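You operate a simulated robot arm through the tools that you are given. There is no shell and no other tool.

Carry out the task below with a simulated robot arm. There is one attempt and no reset: what you move stays moved.

JOB
Coat the middle of the mould plate, then shut and clamp the mould.
Fine: between the halves, with the brush, from the tin; put the brush back. Set down upright: short brush. A coat counts when it lies all over at full strength: go over it till it gets no stronger.

Only the result counts: the job must be done as asked and must still hold three seconds after the hand-in. Knocking over, shifting, dropping, spilling or breaking anything else fails it.

ROBOT AND FRAMES
A 7-joint arm with a two-finger parallel gripper, fixed in place. Base frame: the origin is at the foot of the arm, x ahead of it, y to its left, z up; the work surface is at about z = 0. Lengths are in mm, angles in rad, forces in N, time in s.
With the tool pointing down near the work surface it reaches from about 240 to 620 mm from the base axis. Its first joint turns from -1.152 to 1.152 rad. Payload 2.6 kg.
The TCP is the grasp point between the finger pads, 30 mm short of the fingertips. In the tool frame z runs along the fingers and y along their closing line. The gripper opens to 94 mm. The fingers are 28 mm wide and 10 mm thick; the gripper's body (50 by 96 mm) begins 55 mm behind the TCP.
Orientation is told as [roll, pitch, yaw] about the base's x, y, z axes, in that order, counted from this pose: with the fingers straight down and closing along the base's y, the tool's x points along the base's -x, its y along +y and its z along -z.

CONTROLS
- The arm moves only by the tool send_rows. Its argument "plan" is a list of rows, each a list of 7 numbers: the shift along the tool's x, y, z in mm, then the turn, a rotation vector about the tool's x, y, z in rad, then the gripper command, from -1 (fully open) to 1 (shut), values between in proportion. In form: [[x, y, z, wx, wy, wz, claw], ...]. A call has 1 to 20 rows; each row is the pose to reach, as a shift and turn from the pose commanded when the call began, along the tool's axes at that moment. Each row takes 0.2 s and may step no farther than 50 mm and 0.15 rad from the row before; otherwise, or with a gripper value out of range, the whole call is refused. A pose out of reach is approached as far as the arm can. The call stops where the force on the tool passes 60 N (or 10 N more than at its start, if that is more) or the arm is blocked; 0.2 s more then pass. Each finger travels about 72 mm/s and halts on what it meets, pressing with about 33 N; the grip force reading is that of the motor and also rises with nothing between the fingers. The clock runs only during rows and for 0.2 s after the last one: add rows that repeat a pose to give the fingers time. The reply holds the time, the measured pose of the TCP, the force on the tool along the base axes, the opening and the grip force, in the units named above and with some noise, with the torque about the TCP (base axes, N m) and any sound that the robot's microphone picked up, and new pictures: "views" is both (left out), scene, wrist or none.
- Cameras (640 x 400 px; columns grow to the right, rows downward): "scene" is fixed at [51, 430.8, 553.1]; the picture's right is [-0.66, -0.75, 0.00], its down [-0.41, 0.37, -0.83] and it looks along [0.62, -0.55, -0.55] (base axes); focal length 242 px, centre (320, 200). "wrist" rides on the gripper at [76, 14, -103] in the tool frame; the picture's right is [-0.18, 0.98, 0.00], its down [-0.75, -0.14, -0.64] and it looks along [-0.63, -0.12, 0.77] (tool axes); focal length 243 px, centre (320, 200).
- probe_pixels(camera, pixels): for up to 12 pixels [column, row] of the newest picture of that camera ("zoom" is the newest enlarged one), the place [x, y, z] in the base frame of the surface seen there, good to about 2 mm, but the place of the scene camera against the robot may be out by one fixed shift of up to 25 mm in any direction. No time passes.
- zoom(camera, box): a new picture of the part [left, top, right, bottom] of that camera's present view, enlarged. No time passes.
- hand_in(): hands the job in; it is judged then, once.

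Open the gripper and draw the arm clear of the work before you hand the job in, unless the task says otherwise.

The tools are called as name(argument=value, ...) on one line, values as JSON. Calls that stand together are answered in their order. send_rows: Moves the arm, as the interface text tells. Its arguments: {"type":"object","properties":{"plan":{"type":"array"},"views":{"type":"string","enum":["both","scene","wrist","none"]}},"required":["plan"]} The other tools are called the same way: probe_pixels (camera, pixels) gives the place of the surface under pixels of a picture; zoom (camera, box) takes an enlarged picture of a part of a camera's view; hand_in () hands the job in.

At the start:

```text
t: 0.0
position: [287.8, -67.4, 446.1]
tool_rot: [-0.001, 0.0, -0.001]
contact_force: [0.7, 0.7, 0.3]
moment: [0.01, 0.01, 0.02]
opening: 93.9
finger_force: 0.1
```

scene: 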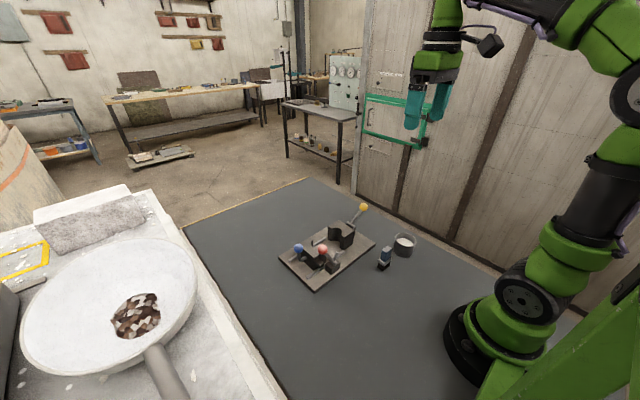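
wrist: 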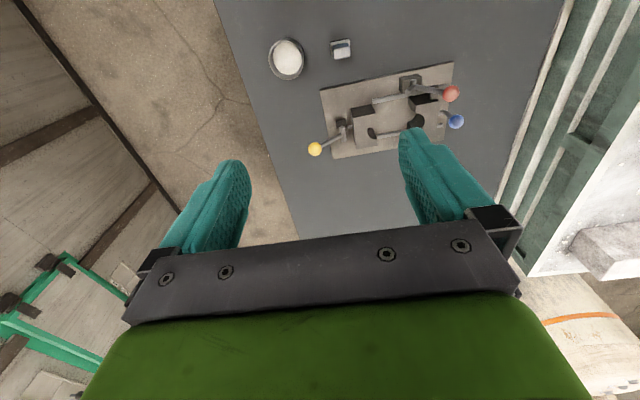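

I begin with a closer look: the fixture is around scene (328,255) and wrist (390,110), with the tin at wrist (287,59) and the brush at wrist (341,48). I zoom both views.

zoom(camera="scene", box=[260, 190, 430, 300])

zoom(camera="wrist", box=[250, 20, 480, 170])

```text
3.64 times, centred on (345, 245) of scene
```

zoom: 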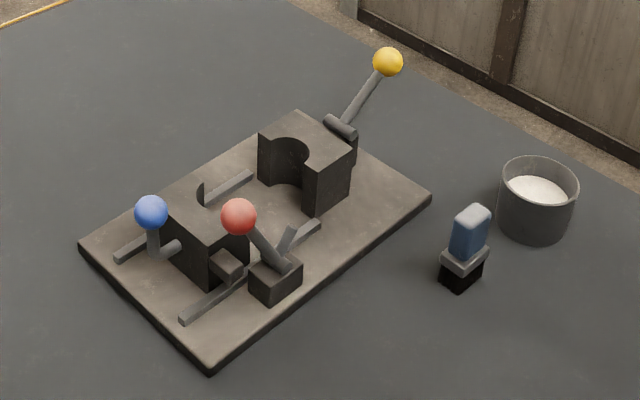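

```text
2.67 times, centred on (365, 95) of wrist
```

zoom: 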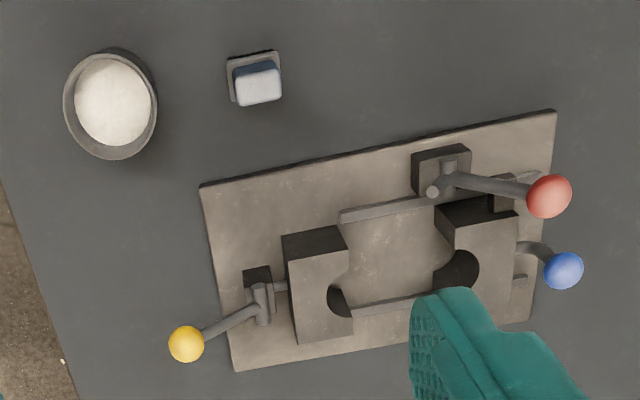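

I'll take base-frame positions of the key features from the wrist zoom picture (tin centre, brush top, lever balls, plate corners, halves).

probe_pixels(camera="zoom", pixels=[[110, 100], [258, 88], [186, 343], [549, 196], [563, 270], [205, 188], [553, 113], [236, 368], [390, 260], [312, 290], [485, 235], [440, 160]])

probe_pixels(camera="wrist", pixels=[[287, 59], [270, 58], [303, 60], [286, 40], [288, 78], [341, 43], [341, 52], [332, 42], [350, 41], [310, 110], [480, 40], [340, 75]])

```text
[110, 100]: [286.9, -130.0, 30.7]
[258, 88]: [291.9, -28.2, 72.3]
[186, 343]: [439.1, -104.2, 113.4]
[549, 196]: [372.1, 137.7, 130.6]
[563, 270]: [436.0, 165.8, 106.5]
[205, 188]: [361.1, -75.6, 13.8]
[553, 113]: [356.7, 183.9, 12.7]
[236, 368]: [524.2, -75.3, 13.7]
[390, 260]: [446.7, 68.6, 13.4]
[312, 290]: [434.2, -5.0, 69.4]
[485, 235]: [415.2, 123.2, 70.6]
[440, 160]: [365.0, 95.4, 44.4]
```

```text
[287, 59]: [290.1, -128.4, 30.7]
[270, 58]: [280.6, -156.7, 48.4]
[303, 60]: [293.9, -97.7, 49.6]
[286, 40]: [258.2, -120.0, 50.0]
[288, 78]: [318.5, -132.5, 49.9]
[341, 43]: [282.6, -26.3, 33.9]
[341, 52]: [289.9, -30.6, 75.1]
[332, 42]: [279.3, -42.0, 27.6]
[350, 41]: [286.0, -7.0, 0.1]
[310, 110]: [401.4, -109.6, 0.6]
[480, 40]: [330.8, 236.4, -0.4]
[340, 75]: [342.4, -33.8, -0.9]
```

The plate top is at z≈13.5 (x 360–524, y −75…184), the tin sits at about (288,−128) and the brush at about (288,−29). I'll bring the camera closer to study the halves and the three levers (red, yellow, blue) before touching anything.

send_rows(plan=[[-2, 21, 34, 0, 0, 0, -1], [-4, 42, 68, 0, 0, 0, -1], [-6, 63, 102, 0, 0, 0, -1], [-8, 84, 136, 0, 0, 0, -1], [-10, 105, 170, 0, 0, 0, -1], [-12, 127, 206, 0, 0, 0, -1], [-12, 127, 206, 0, 0, 0, -1]])

```text
t: 1.6
position: [300.7, 60.4, 241.6]
tool_rot: [-0.001, 0.0, 0.0]
contact_force: [-1.0, 1.2, 0.0]
moment: [-0.01, -0.01, 0.0]
opening: 93.9
finger_force: 0.1
```

scene: 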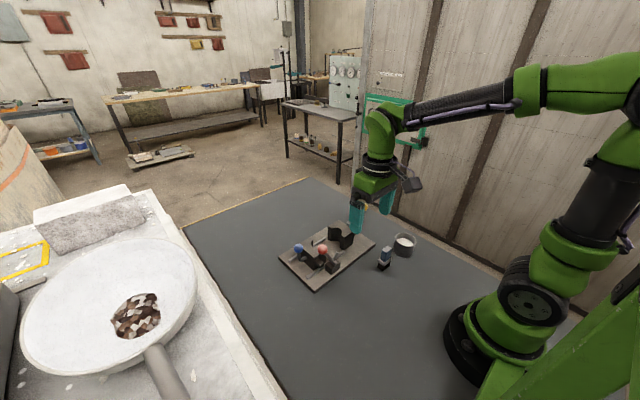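
wrist: 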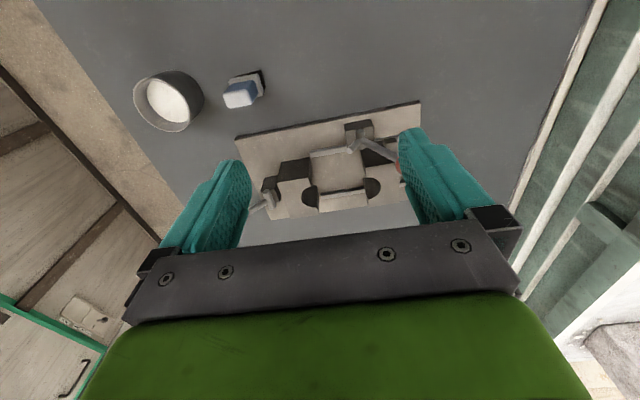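

The mould is now seen between the fingers at wrist (230–425, 100–220). I zoom in on it.

zoom(camera="wrist", box=[220, 90, 430, 225])

zoom(camera="wrist", box=[120, 50, 280, 150])

```text
2.96 times, centred on (325, 158) of wrist
```

zoom: 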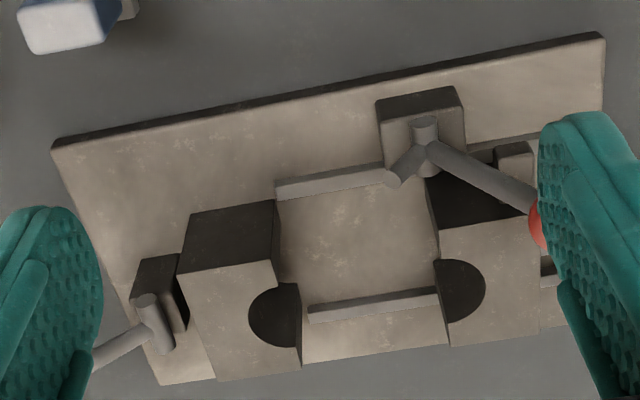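

```text
4.00 times, centred on (200, 100) of wrist
```

zoom: 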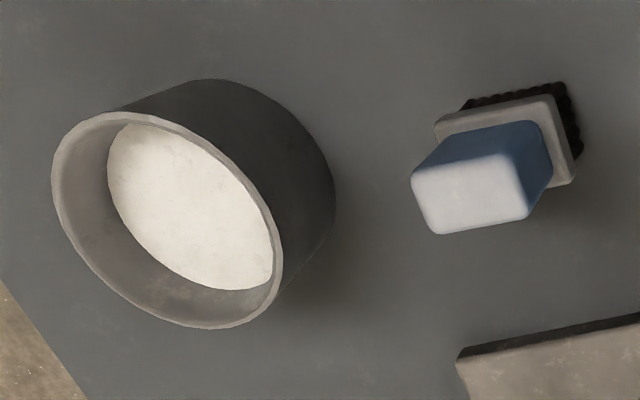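

The red lever has a pivot block on the near side, the blue one is on the moving half, and the yellow one sits behind the −y half. I'll turn the wrist so the camera looks from the +y side to see the lever mechanisms.

send_rows(plan=[[-11, 12, -4, 0, 0, 0.143, -1], [-22, 24, -8, 0, 0, 0.286, -1], [-33, 36, -12, 0, 0, 0.428, -1], [-44, 48, -16, 0, 0, 0.571, -1], [-55, 60, -20, 0, 0, 0.714, -1], [-66, 72, -24, 0, 0, 0.857, -1], [-77, 84, -28, 0, 0, 1.0, -1], [-88, 96, -32, 0, 0, 1.142, -1], [-99, 108, -36, 0, 0, 1.285, -1], [-110, 120, -40, 0, 0, 1.428, -1], [-120, 130, -44, 0, 0, 1.571, -1], [-120, 130, -44, 0, 0, 1.571, -1]])

```text
t: 4.2
position: [420.3, 190.6, 284.5]
tool_rot: [0.0, 0.001, -1.572]
contact_force: [-0.2, -0.4, 1.0]
moment: [0.0, 0.02, 0.02]
opening: 94.2
finger_force: 0.1
```

scene: 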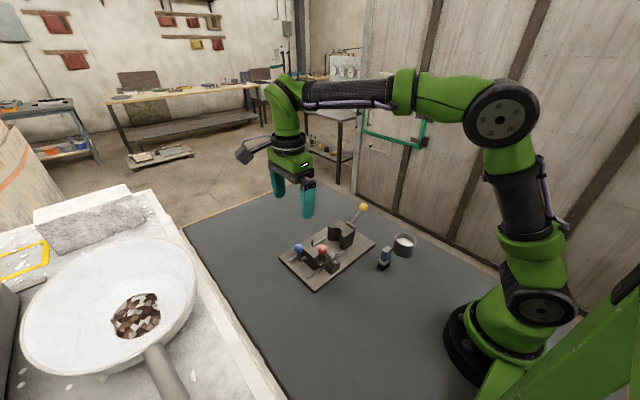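
wrist: 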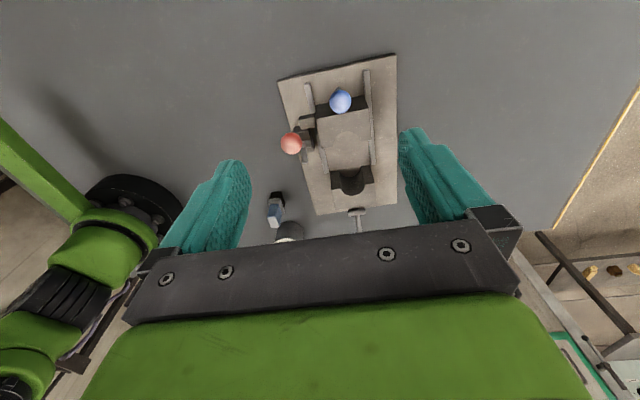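

The whole fixture is visible from the +y side now (wrist 275–400 × 55–235). I zoom in on it.

zoom(camera="wrist", box=[250, 45, 420, 245])

zoom(camera="wrist", box=[270, 50, 400, 130])

zoom(camera="scene", box=[275, 215, 385, 290])

```text
2.00 times, centred on (335, 145) of wrist
```

zoom: 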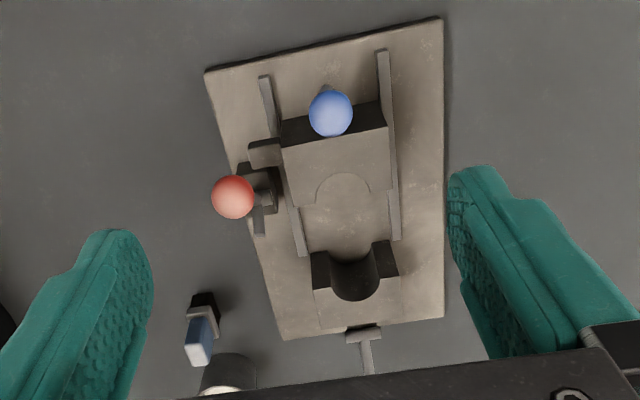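

```text
4.92 times, centred on (335, 90) of wrist
```

zoom: 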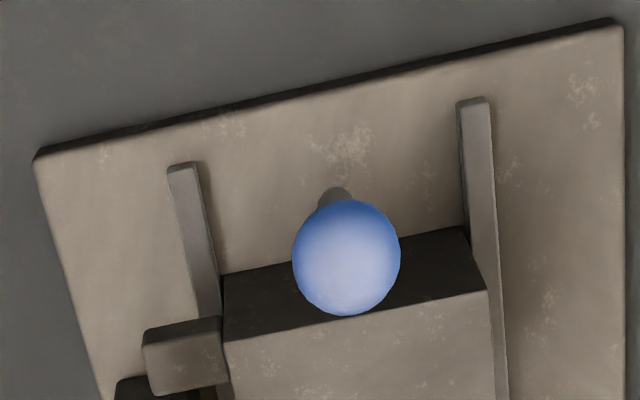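

```text
5.33 times, centred on (330, 252) of scene
```

zoom: 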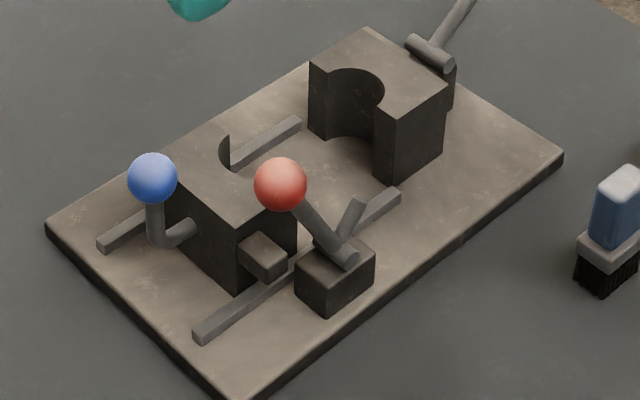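

Blue is a knob on the sliding half, which rides on two rails and carries a side lug. Red is a clamp lever on the near-side block, and yellow is something behind the fixed half. I turn back to inspect the brush, tin and yellow lever.

send_rows(plan=[[-19, -12, 4, 0, 0, -0.143, -1], [-38, -25, 8, 0, 0, -0.286, -1], [-57, -38, 12, 0, 0, -0.428, -1], [-76, -51, 16, 0, 0, -0.571, -1], [-95, -64, 20, 0, 0, -0.714, -1], [-114, -77, 24, 0, 0, -0.857, -1], [-133, -90, 28, 0, 0, -1.0, -1], [-152, -102, 32, 0, 0, -1.142, -1], [-171, -115, 36, 0, 0, -1.285, -1], [-190, -128, 40, 0, 0, -1.428, -1], [-210, -140, 44, 0, 0, -1.571, -1], [-210, -140, 44, 0, 0, -1.571, -1]])

```text
t: 6.8
position: [280.7, -20.8, 241.0]
tool_rot: [-0.001, 0.001, 0.003]
contact_force: [-0.3, -0.5, -0.6]
moment: [-0.02, 0.01, -0.01]
opening: 94.2
finger_force: 0.1
```

scene: 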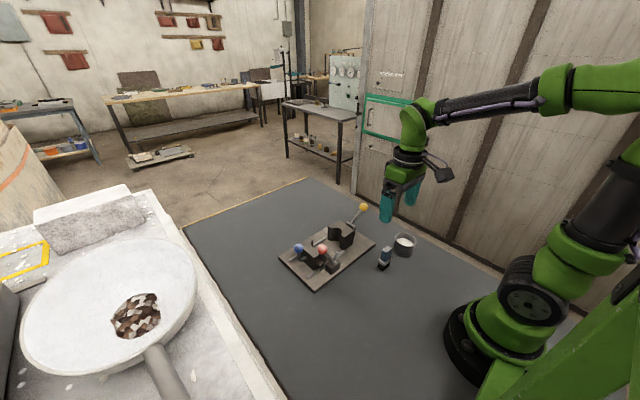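
wrist: 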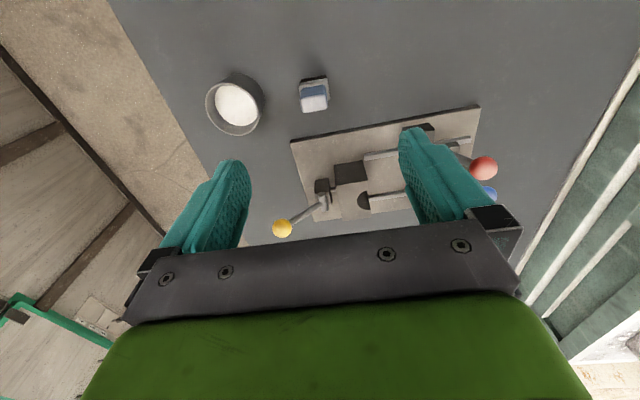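

The brush is at wrist (314,95) and the yellow lever at (282,228). I zoom on both.

zoom(camera="wrist", box=[260, 100, 420, 245])

zoom(camera="wrist", box=[282, 65, 346, 115])

```text
2.76 times, centred on (340, 172) of wrist
```

zoom: 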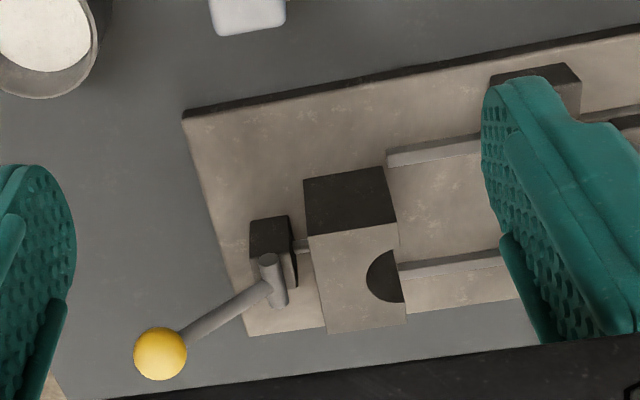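

```text
8.00 times, centred on (314, 90) of wrist
```

zoom: 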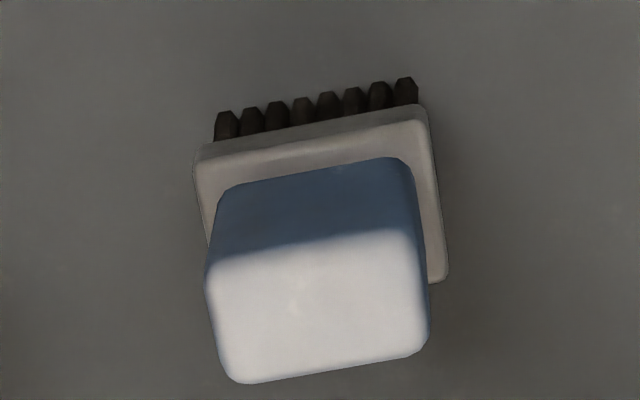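

I probe the brush's handle faces, ferrule and bristle row for exact size and location.

probe_pixels(camera="zoom", pixels=[[215, 275], [410, 240], [422, 335], [245, 370], [318, 305], [230, 205], [405, 175], [205, 170], [420, 120], [440, 270], [230, 125], [405, 90]])

probe_pixels(camera="wrist", pixels=[[238, 103], [213, 95], [262, 100], [240, 75], [232, 130], [282, 228], [312, 205], [324, 200], [322, 186], [344, 172], [366, 178], [338, 145]])

```text
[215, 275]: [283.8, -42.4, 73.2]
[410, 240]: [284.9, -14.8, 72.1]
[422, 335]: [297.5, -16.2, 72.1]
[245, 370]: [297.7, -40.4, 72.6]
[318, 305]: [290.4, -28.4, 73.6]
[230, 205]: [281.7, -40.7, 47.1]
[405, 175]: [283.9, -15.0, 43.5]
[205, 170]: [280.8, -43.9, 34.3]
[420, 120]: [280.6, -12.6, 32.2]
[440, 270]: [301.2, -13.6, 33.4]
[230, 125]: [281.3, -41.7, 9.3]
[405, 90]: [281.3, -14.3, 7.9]
```

```text
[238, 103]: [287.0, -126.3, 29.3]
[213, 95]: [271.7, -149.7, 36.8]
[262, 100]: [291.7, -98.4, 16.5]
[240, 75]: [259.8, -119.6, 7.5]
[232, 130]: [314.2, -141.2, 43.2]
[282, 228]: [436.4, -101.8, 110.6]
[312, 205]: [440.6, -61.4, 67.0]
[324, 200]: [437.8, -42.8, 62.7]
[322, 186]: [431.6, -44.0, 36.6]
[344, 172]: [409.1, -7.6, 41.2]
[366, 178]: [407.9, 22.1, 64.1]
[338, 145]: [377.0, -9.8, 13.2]
```

The brush is axis-aligned: handle x 282.5–299, y −43…−14, top z≈73, ferrule at z 25–34, centre about (291,−28.5). I'll grip it across its thin side (fingers closing along x), so I turn to yaw −π/2 above it.

send_rows(plan=[[-1, -1, 8, 0, 0, 0.143, -1], [-2, -2, 16, 0, 0, 0.286, -1], [-3, -2, 24, 0, 0, 0.428, -1], [-4, -3, 32, 0, 0, 0.571, -1], [-5, -4, 40, 0, 0, 0.714, -1], [-6, -5, 48, 0, 0, 0.857, -1], [-7, -5, 56, 0, 0, 1.0, -1], [-8, -6, 64, 0, 0, 1.142, -1], [-9, -7, 72, 0, 0, 1.285, -1], [-10, -7, 80, 0, 0, 1.428, -1], [-10.3, -7.7, 81, 0, 0, 1.571, -1], [-10.3, -7.7, 81, 0, 0, 1.571, -1]])

```text
t: 9.4
position: [290.0, -28.7, 159.0]
tool_rot: [0.0, 0.0, -1.571]
contact_force: [-1.2, 0.2, -0.2]
moment: [0.0, -0.01, -0.03]
opening: 94.1
finger_force: 0.1
```

scene: 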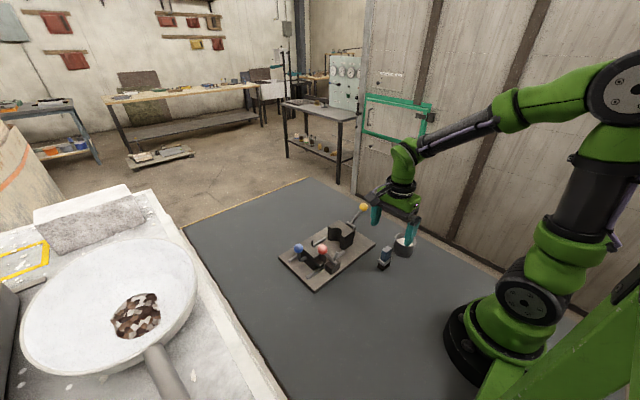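
wrist: 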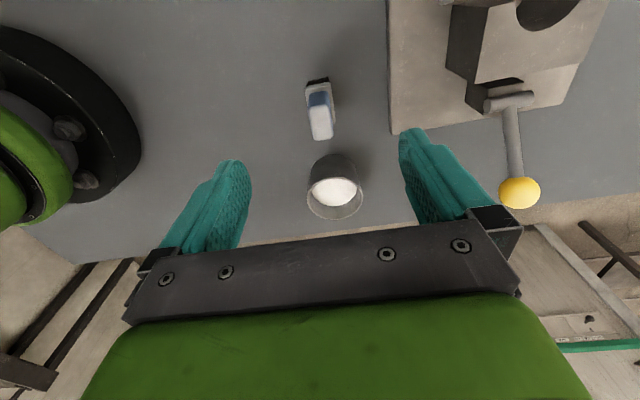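

The brush appears at wrist (320,110), with the tin behind it. I re-probe both from this pose to confirm their centres.

zoom(camera="wrist", box=[280, 70, 380, 225])

probe_pixels(camera="wrist", pixels=[[311, 112], [329, 108], [314, 137], [332, 134], [321, 123], [318, 100], [307, 92], [331, 88], [308, 190], [361, 185], [335, 215], [333, 190]])

```text
2.58 times, centred on (330, 148) of wrist
```

zoom: 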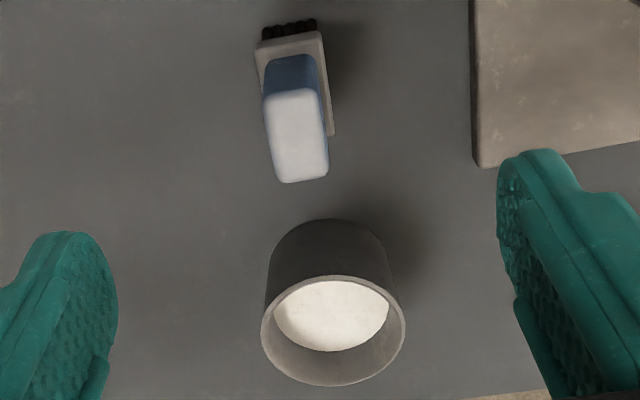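

```text
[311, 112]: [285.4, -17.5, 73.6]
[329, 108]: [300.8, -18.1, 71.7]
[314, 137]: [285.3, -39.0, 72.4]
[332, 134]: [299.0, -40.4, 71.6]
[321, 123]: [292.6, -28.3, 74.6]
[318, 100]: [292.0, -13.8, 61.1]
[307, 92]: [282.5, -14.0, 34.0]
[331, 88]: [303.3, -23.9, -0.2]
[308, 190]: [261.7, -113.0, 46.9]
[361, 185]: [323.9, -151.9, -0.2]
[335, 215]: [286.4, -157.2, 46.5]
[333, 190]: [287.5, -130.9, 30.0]
```

The brush centre is confirmed at about (291.5,−28.5). I descend to TCP z≈66 with the fingers open, keeping the fingertips just above the ferrule, and then close.

send_rows(plan=[[0, 1.5, 25, 0, 0, 0, -1], [0, 1.5, 50, 0, 0, 0, -1], [0, 1.5, 75, 0, 0, 0, -1], [0, 1.5, 92, 0, 0, 0, -1], [0, 1.5, 92, 0, 0, 0, -1]], views="both")

```text
t: 10.6
position: [291.3, -27.8, 68.0]
tool_rot: [-0.002, -0.001, -1.57]
contact_force: [-1.4, 0.6, 0.6]
moment: [-0.01, 0.01, -0.01]
opening: 94.0
finger_force: 0.0
```

scene: 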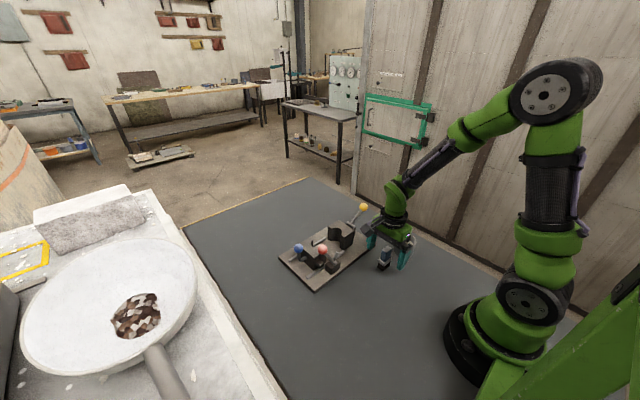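
wrist: 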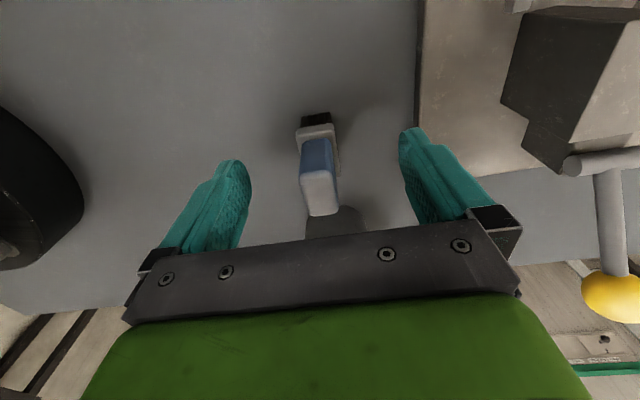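

The brush stands between the fingers (wrist 318,180). I close the gripper on the handle.

send_rows(plan=[[0, 0, 0, 0, 0, 0, 0], [0, 0, 0, 0, 0, 0, 0.6], [0, 0, 0, 0, 0, 0, 1], [0, 0, 0, 0, 0, 0, 1], [0, 0, 0, 0, 0, 0, 1], [0, 0, 0, 0, 0, 0, 1]], views="wrist")

```text
t: 12.0
position: [291.4, -27.1, 69.2]
tool_rot: [0.0, 0.0, -1.571]
contact_force: [0.5, -0.4, -0.7]
moment: [0.02, -0.03, -0.04]
opening: 21.6
finger_force: 32.8
```

wrist: 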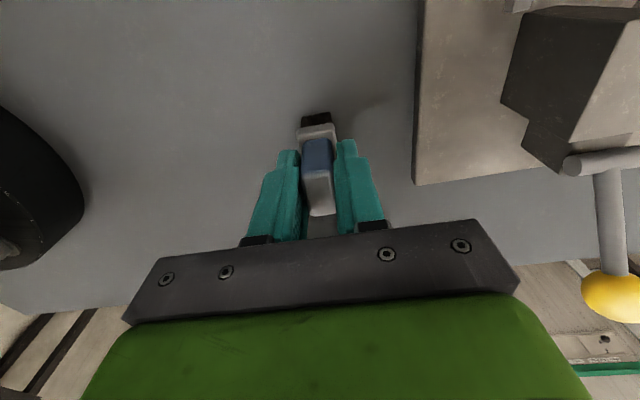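

Grip force is 32.8 N at 21.6 mm opening. I check the grasp from close up before lifting.

zoom(camera="wrist", box=[240, 95, 400, 240])

zoom(camera="scene", box=[345, 215, 430, 285])

```text
2.76 times, centred on (320, 168) of wrist
```

zoom: 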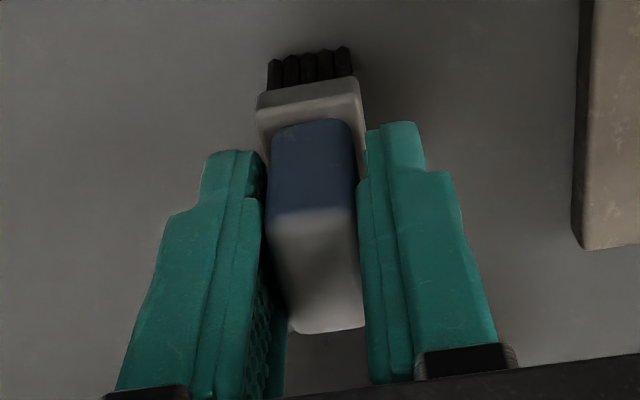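

```text
5.71 times, centred on (388, 250) of scene
```

zoom: 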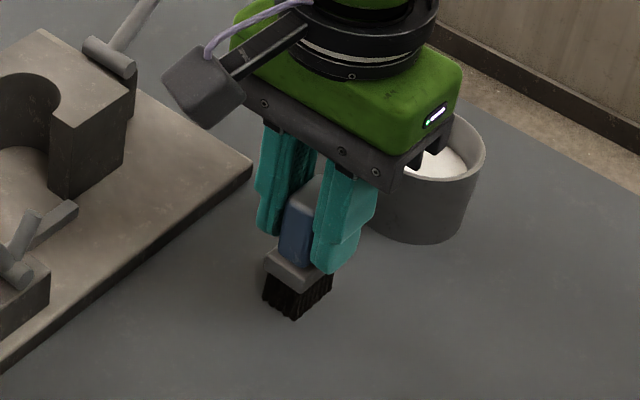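

The 21.6 mm opening matches the ferrule (about 22 mm) rather than the handle (about 17.5 mm), so the tips may be on the ferrule. I reopen slightly, rise 8 mm and re-close on the handle to compare.

send_rows(plan=[[0, 0, 0, 0, 0, 0, 0.2], [0, 0, 0, 0, 0, 0, 0.2], [0, 0, -4, 0, 0, 0, 0.2], [0, 0, -8, 0, 0, 0, 0.2], [0, 0, -8, 0, 0, 0, 0.6], [0, 0, -8, 0, 0, 0, 1], [0, 0, -8, 0, 0, 0, 1], [0, 0, -8, 0, 0, 0, 1], [0, 0, -8, 0, 0, 0, 1]], views="wrist")

zoom(camera="wrist", box=[240, 95, 400, 240])

```text
t: 14.0
position: [290.5, -28.8, 76.0]
tool_rot: [0.001, 0.0, -1.572]
contact_force: [0.6, 0.1, 0.3]
moment: [-0.04, -0.02, 0.01]
opening: 21.6
finger_force: 32.7
```

wrist: 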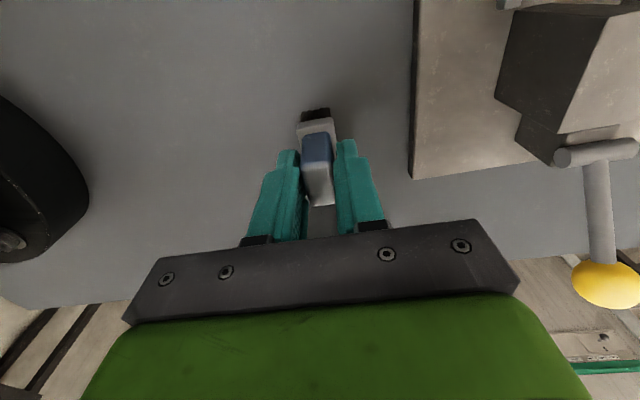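

```text
2.76 times, centred on (320, 168) of wrist
```

zoom: 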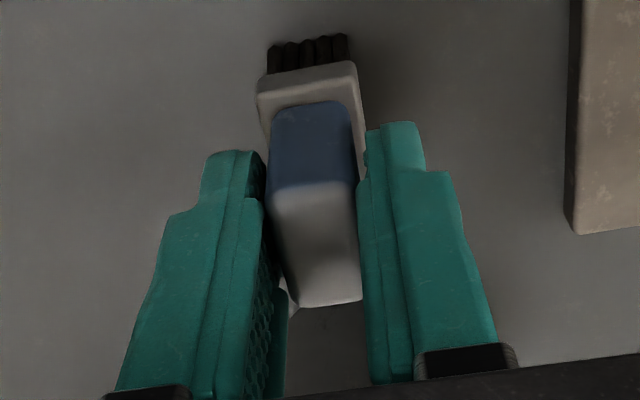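

The opening stays 21.6 mm on the handle, so the grip is sound; bristle bottom = TCP z − 75. I lift the brush 70 mm and carry it over the tin at about (288,−128).

send_rows(plan=[[0, 0, -20, 0, 0, 0, 1], [0, 0, -45, 0, 0, 0, 1], [0, 0, -70, 0, 0, 0, 1], [-20, -1, -70, 0, 0, 0, 1], [-40, -2, -70, 0, 0, 0, 1], [-60, -2.5, -70, 0, 0, 0, 1], [-80, -3, -70, 0, 0, 0, 1], [-100, -3.6, -70, 0, 0, 0, 1], [-100, -3.6, -70, 0, 0, 0, 1]], views="both")

zoom(camera="scene", box=[345, 195, 455, 275])

zoom(camera="wrist", box=[220, 80, 420, 230])

```text
t: 16.0
position: [288.9, -129.3, 144.9]
tool_rot: [0.0, 0.001, -1.57]
contact_force: [0.0, -0.3, -0.2]
moment: [-0.02, 0.0, 0.0]
opening: 21.6
finger_force: 32.8
```

scene: 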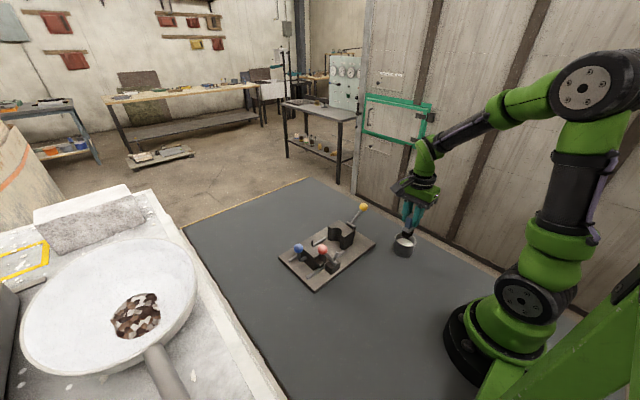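
wrist: 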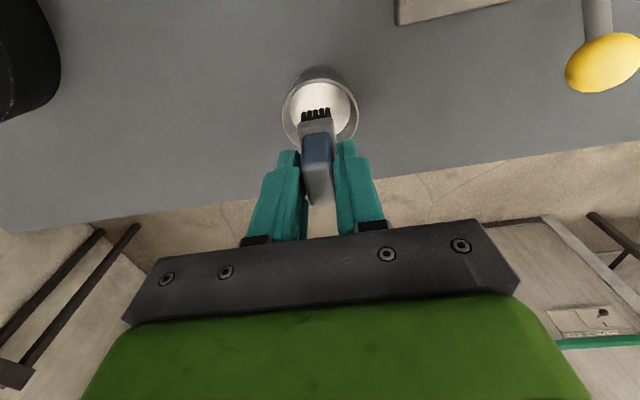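

```text
5.00 times, centred on (400, 235) of scene
```

zoom: 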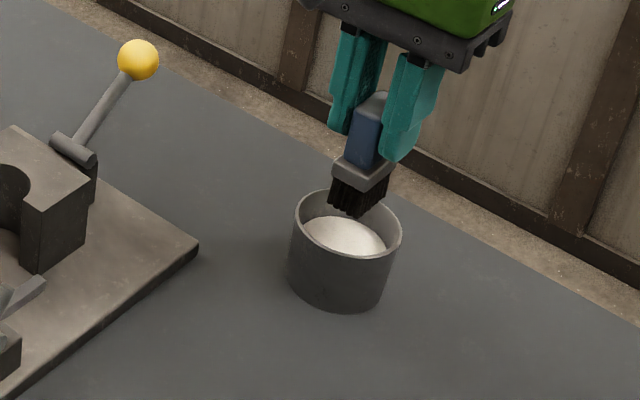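

```text
2.67 times, centred on (320, 155) of wrist
```

zoom: 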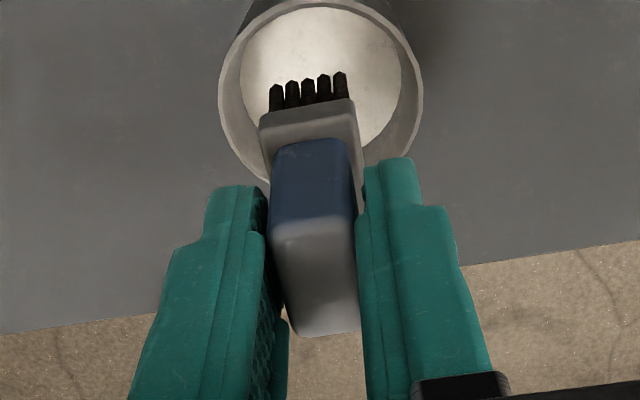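

The brush hangs straight over the tin. I probe the rim and bristles from this angle to be sure of the centring before dipping.

probe_pixels(camera="zoom", pixels=[[222, 100], [421, 95], [400, 30], [245, 170], [400, 160], [330, 40], [280, 100], [340, 90], [275, 130], [350, 115]])

```text
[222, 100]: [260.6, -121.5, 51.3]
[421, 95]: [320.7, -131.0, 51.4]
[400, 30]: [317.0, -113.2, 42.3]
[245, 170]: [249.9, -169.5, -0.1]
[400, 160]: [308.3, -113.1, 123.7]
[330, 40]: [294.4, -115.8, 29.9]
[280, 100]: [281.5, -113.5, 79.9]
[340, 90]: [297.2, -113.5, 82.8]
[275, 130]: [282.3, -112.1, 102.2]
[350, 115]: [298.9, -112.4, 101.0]
```

Brush and tin agree to within about 2 mm. I lower it until the bristle tips are about 8 mm into the material (surface z≈30) and look.

send_rows(plan=[[0, 0, 15, 0, 0, 0, 1], [0, 0, 30, 0, 0, 0, 1], [0, 0, 40, 0, 0, 0, 1], [0, 0, 48, 0, 0, 0, 1], [0, 0, 48, 0, 0, 0, 1], [0, 0, 48, 0, 0, 0, 1]], views="both")

zoom(camera="scene", box=[345, 195, 455, 275])

zoom(camera="wrist", box=[220, 80, 420, 230])

```text
t: 17.4
position: [288.7, -128.8, 98.4]
tool_rot: [0.002, -0.002, -1.571]
contact_force: [-3.4, -3.9, 37.0]
moment: [-0.17, 0.06, -0.04]
opening: 22.0
finger_force: 33.6
```

scene: 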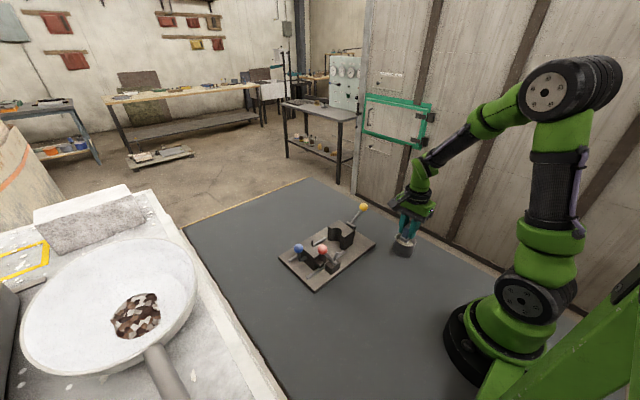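
wrist: 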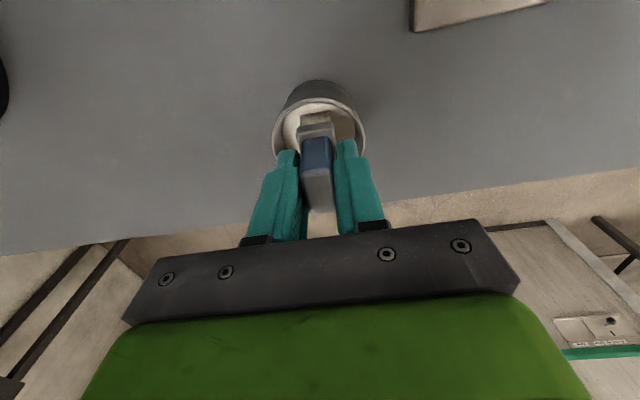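

```text
5.00 times, centred on (400, 235) of scene
```

zoom: 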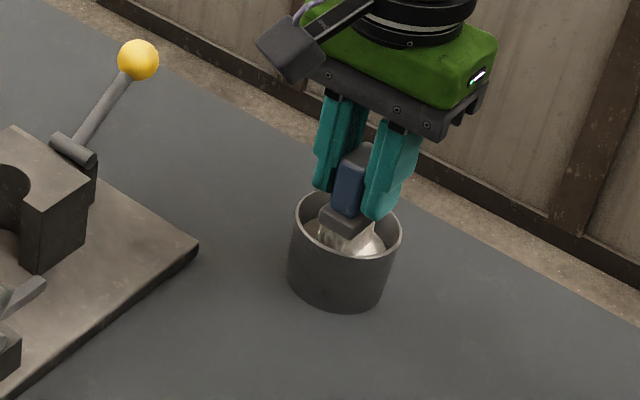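

```text
2.67 times, centred on (320, 155) of wrist
```

zoom: 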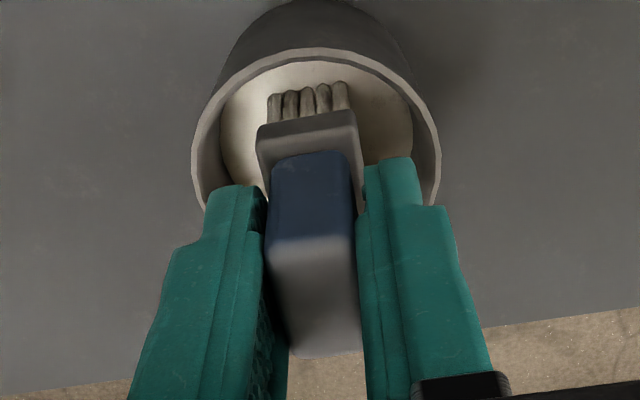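

Contact force reads 37 N upward, so the surface in the tin is firm and the brush slid up a few mm in the grip; the bristles have turned pale (loaded). I raise it clear of the rim and re-measure how it sits.

send_rows(plan=[[0, 0, -10, 0, 0, 0, 1], [0, 0, -25, 0, 0, 0, 1], [0, 0, -48, 0, 0, 0, 1], [0, 0, -60, 0, 0, 0, 1], [0, 0, -60, 0, 0, 0, 1]], views="both")

zoom(camera="scene", box=[345, 185, 455, 265])

zoom(camera="wrist", box=[220, 80, 420, 230])

```text
t: 18.6
position: [286.5, -127.2, 158.5]
tool_rot: [0.001, 0.001, -1.57]
contact_force: [-0.4, -0.4, -0.5]
moment: [0.0, 0.01, -0.02]
opening: 21.4
finger_force: 33.0
```

scene: 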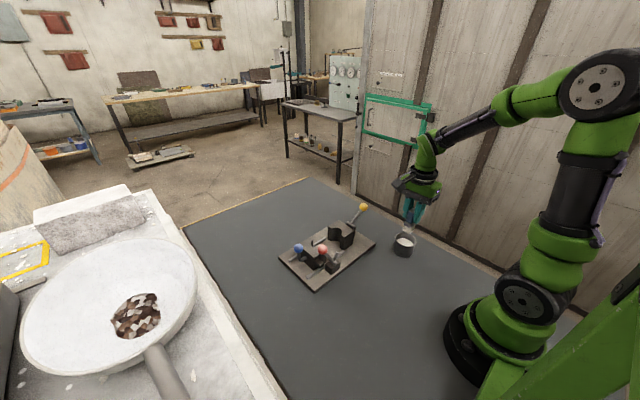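
wrist: 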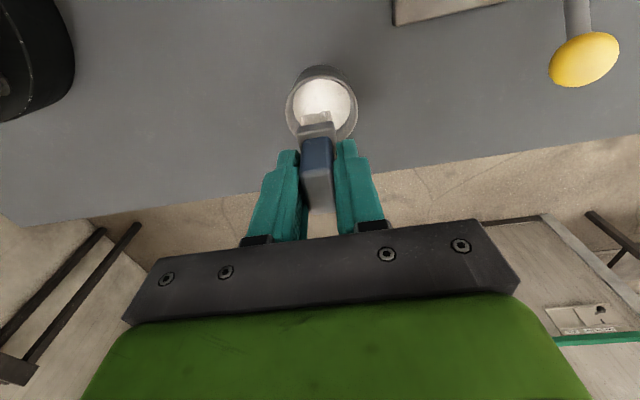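

```text
5.00 times, centred on (400, 225) of scene
```

zoom: 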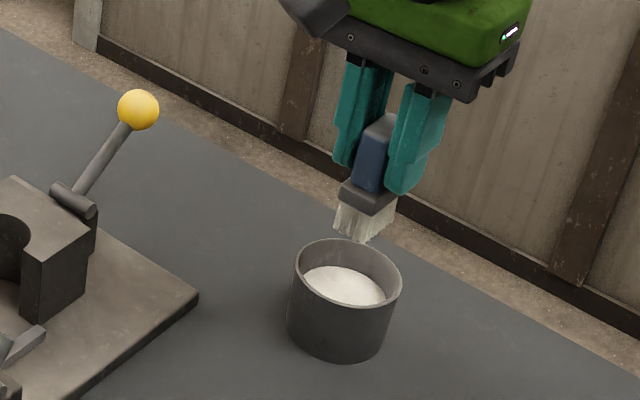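

```text
2.67 times, centred on (320, 155) of wrist
```

zoom: 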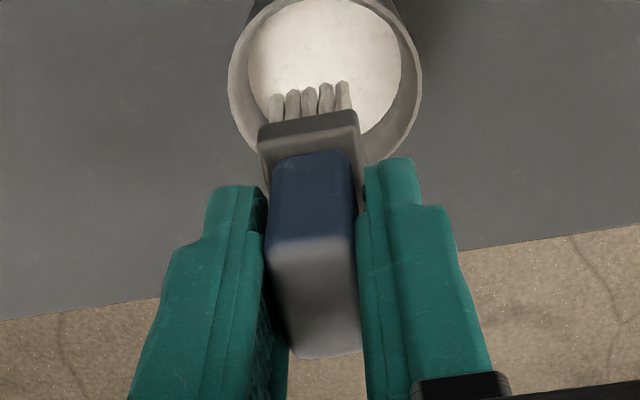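

The bristles are fully loaded white. I probe the ferrule and bristle tips to get the brush's new offset from the TCP (z≈157).

probe_pixels(camera="zoom", pixels=[[275, 100], [343, 88], [308, 95], [265, 130], [350, 115], [270, 150], [345, 135], [310, 200], [300, 345], [340, 340]])

zoom(camera="scene", box=[395, 205, 435, 240])

```text
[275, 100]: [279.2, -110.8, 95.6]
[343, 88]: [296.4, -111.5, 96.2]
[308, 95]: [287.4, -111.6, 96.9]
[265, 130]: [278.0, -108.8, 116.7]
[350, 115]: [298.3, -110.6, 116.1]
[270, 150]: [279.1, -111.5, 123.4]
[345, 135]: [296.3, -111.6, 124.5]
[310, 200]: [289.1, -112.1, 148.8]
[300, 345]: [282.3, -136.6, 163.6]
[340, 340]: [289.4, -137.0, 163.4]
```

```text
11.43 times, centred on (415, 222) of scene
```

zoom: 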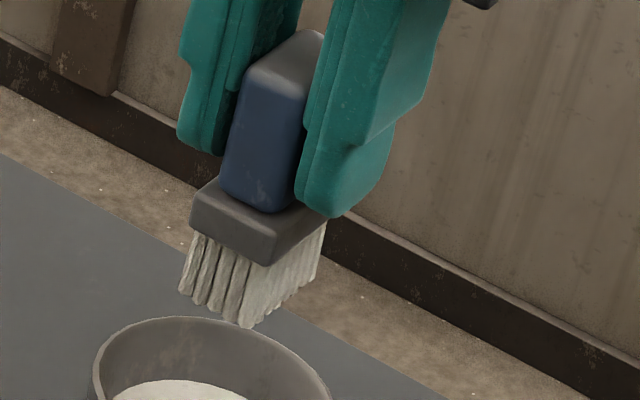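

The brush bottom is now at TCP z − 67 (it slipped 8 mm on the firm surface). I carry it over the gap between the halves, well above everything, and look at the geometry there.

send_rows(plan=[[0, 0, -28, 0, 0, 0, 1], [27, 22, -28, 0, 0, 0, 1], [54, 44, -28, 0, 0, 0, 1], [81, 66, -28, 0, 0, 0, 1], [108, 88, -28, 0, 0, 0, 1], [135, 110, -28, 0, 0, 0, 1], [162, 132, -28, 0, 0, 0, 1], [188, 154, -28, 0, 0, 0, 1], [188, 154, -28, 0, 0, 0, 1]], views="both")

zoom(camera="scene", box=[265, 190, 395, 285])

zoom(camera="wrist", box=[180, 0, 460, 230])

```text
t: 20.6
position: [442.3, 62.3, 186.5]
tool_rot: [0.0, -0.001, -1.571]
contact_force: [-0.4, -0.3, -1.4]
moment: [-0.01, 0.02, 0.03]
opening: 21.5
finger_force: 32.9
```

scene: 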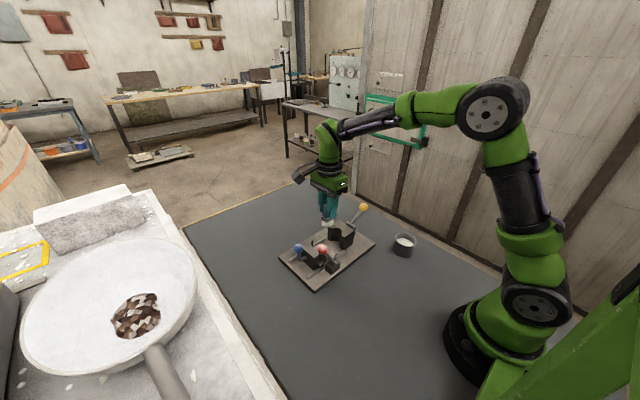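
wrist: 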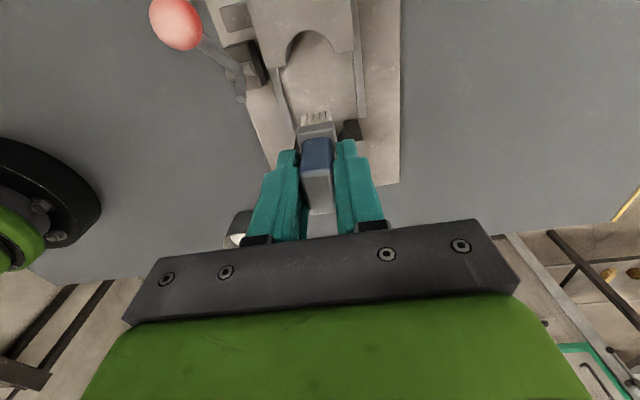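

```text
4.21 times, centred on (330, 238) of scene
```

zoom: 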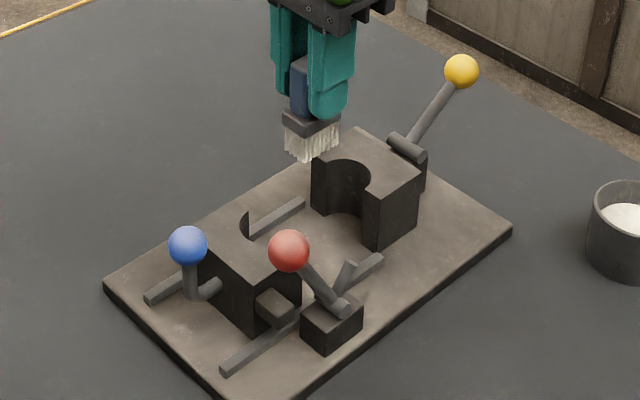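

```text
1.74 times, centred on (320, 115) of wrist
```

zoom: 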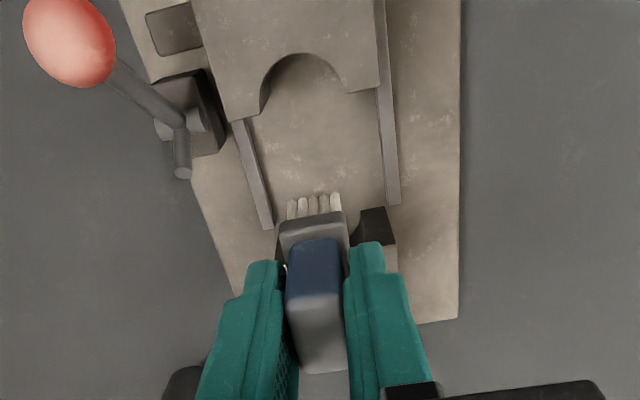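

This view shows the gap, rails and moving half clearly. I probe the front edges of the halves, the rails and the plate between.

probe_pixels(camera="zoom", pixels=[[236, 115], [258, 108], [350, 86], [374, 82], [300, 48], [252, 160], [266, 215], [386, 110], [395, 190], [320, 130], [372, 225], [280, 180]])

probe_pixels(camera="wrist", pixels=[[177, 20], [242, 95], [245, 70], [255, 70], [238, 22], [342, 135], [357, 132], [350, 122], [288, 92], [308, 60], [372, 100], [395, 180]])

```text
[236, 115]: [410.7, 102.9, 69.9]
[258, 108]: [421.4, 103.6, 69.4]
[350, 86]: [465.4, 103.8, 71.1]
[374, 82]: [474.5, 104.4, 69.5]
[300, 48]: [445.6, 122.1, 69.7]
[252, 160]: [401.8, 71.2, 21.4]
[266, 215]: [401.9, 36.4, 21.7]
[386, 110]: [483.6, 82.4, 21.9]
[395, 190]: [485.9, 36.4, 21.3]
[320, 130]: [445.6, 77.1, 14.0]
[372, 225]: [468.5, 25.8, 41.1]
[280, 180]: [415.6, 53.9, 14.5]
```

```text
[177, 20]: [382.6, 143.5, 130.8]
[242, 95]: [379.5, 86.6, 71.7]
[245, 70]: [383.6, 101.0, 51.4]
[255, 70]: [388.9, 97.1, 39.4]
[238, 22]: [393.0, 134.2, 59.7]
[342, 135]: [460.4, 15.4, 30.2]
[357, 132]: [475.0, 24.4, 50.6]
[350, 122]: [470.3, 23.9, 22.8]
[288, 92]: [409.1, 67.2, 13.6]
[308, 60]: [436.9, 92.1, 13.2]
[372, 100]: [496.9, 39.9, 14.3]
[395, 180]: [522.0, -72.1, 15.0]
```

Gap geometry: fixed face y≈25, moving face y≈102.5, rails at x 398–405 and 482–489, plate z≈13.7, moving half x 409–476. I descend at the gap centre (442,64) to just above the plate.

send_rows(plan=[[4, 0, 20, 0, 0, 0, 1], [4, 0, 45, 0, 0, 0, 1], [4, 0, 70, 0, 0, 0, 1], [4, 0, 90, 0, 0, 0, 1], [4, 0, 99, 0, 0, 0, 1], [4, 0, 102, 0, 0, 0, 1], [4, 0, 103, 0, 0, 0, 1], [4, 0, 103, 0, 0, 0, 1]], views="both")

zoom(camera="wrist", box=[180, 0, 460, 230])

zoom(camera="scene", box=[265, 190, 395, 285])

```text
t: 22.4
position: [442.7, 63.9, 83.4]
tool_rot: [0.002, 0.001, -1.57]
contact_force: [-0.4, 0.0, -0.1]
moment: [0.02, 0.01, -0.02]
opening: 21.8
finger_force: 32.7
```

scene: 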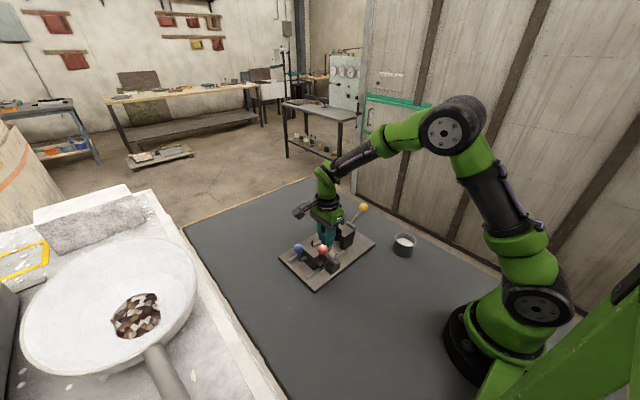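
wrist: 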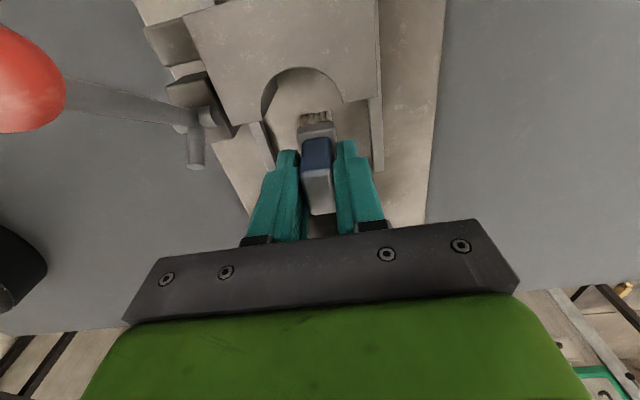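

```text
1.74 times, centred on (320, 115) of wrist
```

zoom: 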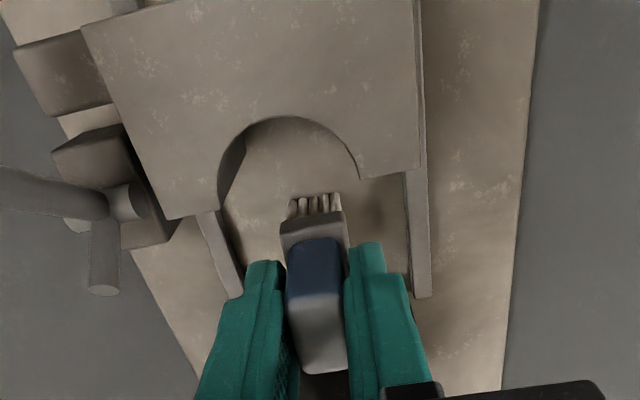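

```text
4.21 times, centred on (330, 238) of scene
```

zoom: 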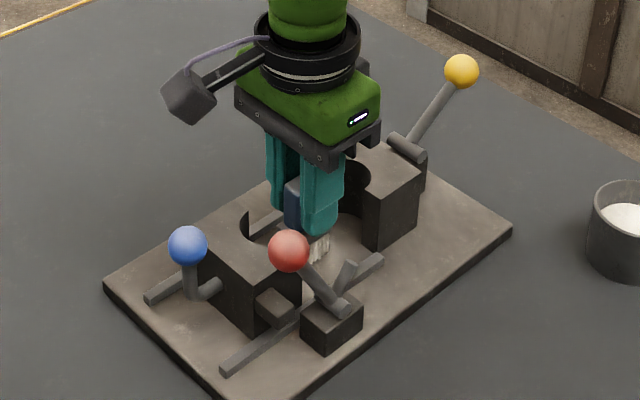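

No contact yet at z 83 (force ~0). I lower in 1 mm steps to feel the plate.

send_rows(plan=[[0, 0, 1, 0, 0, 0, 1], [0, 0, 2, 0, 0, 0, 1], [0, 0, 2.5, 0, 0, 0, 1], [0, 0, 2.5, 0, 0, 0, 1]], views="wrist")

```text
t: 23.4
position: [442.8, 65.5, 82.1]
tool_rot: [0.005, 0.0, -1.572]
contact_force: [-5.9, -0.4, 31.2]
moment: [-0.08, 0.15, 0.03]
opening: 21.6
finger_force: 32.4
```

wrist: 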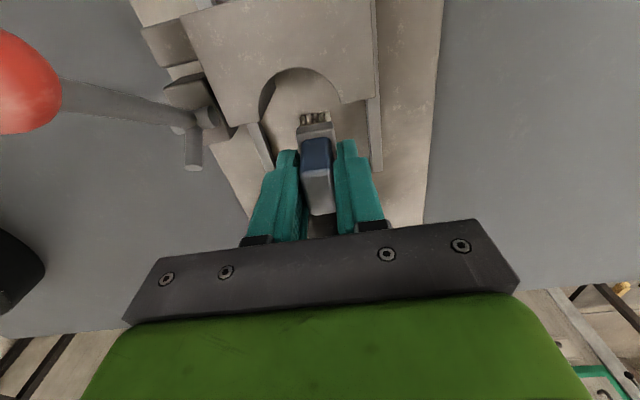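

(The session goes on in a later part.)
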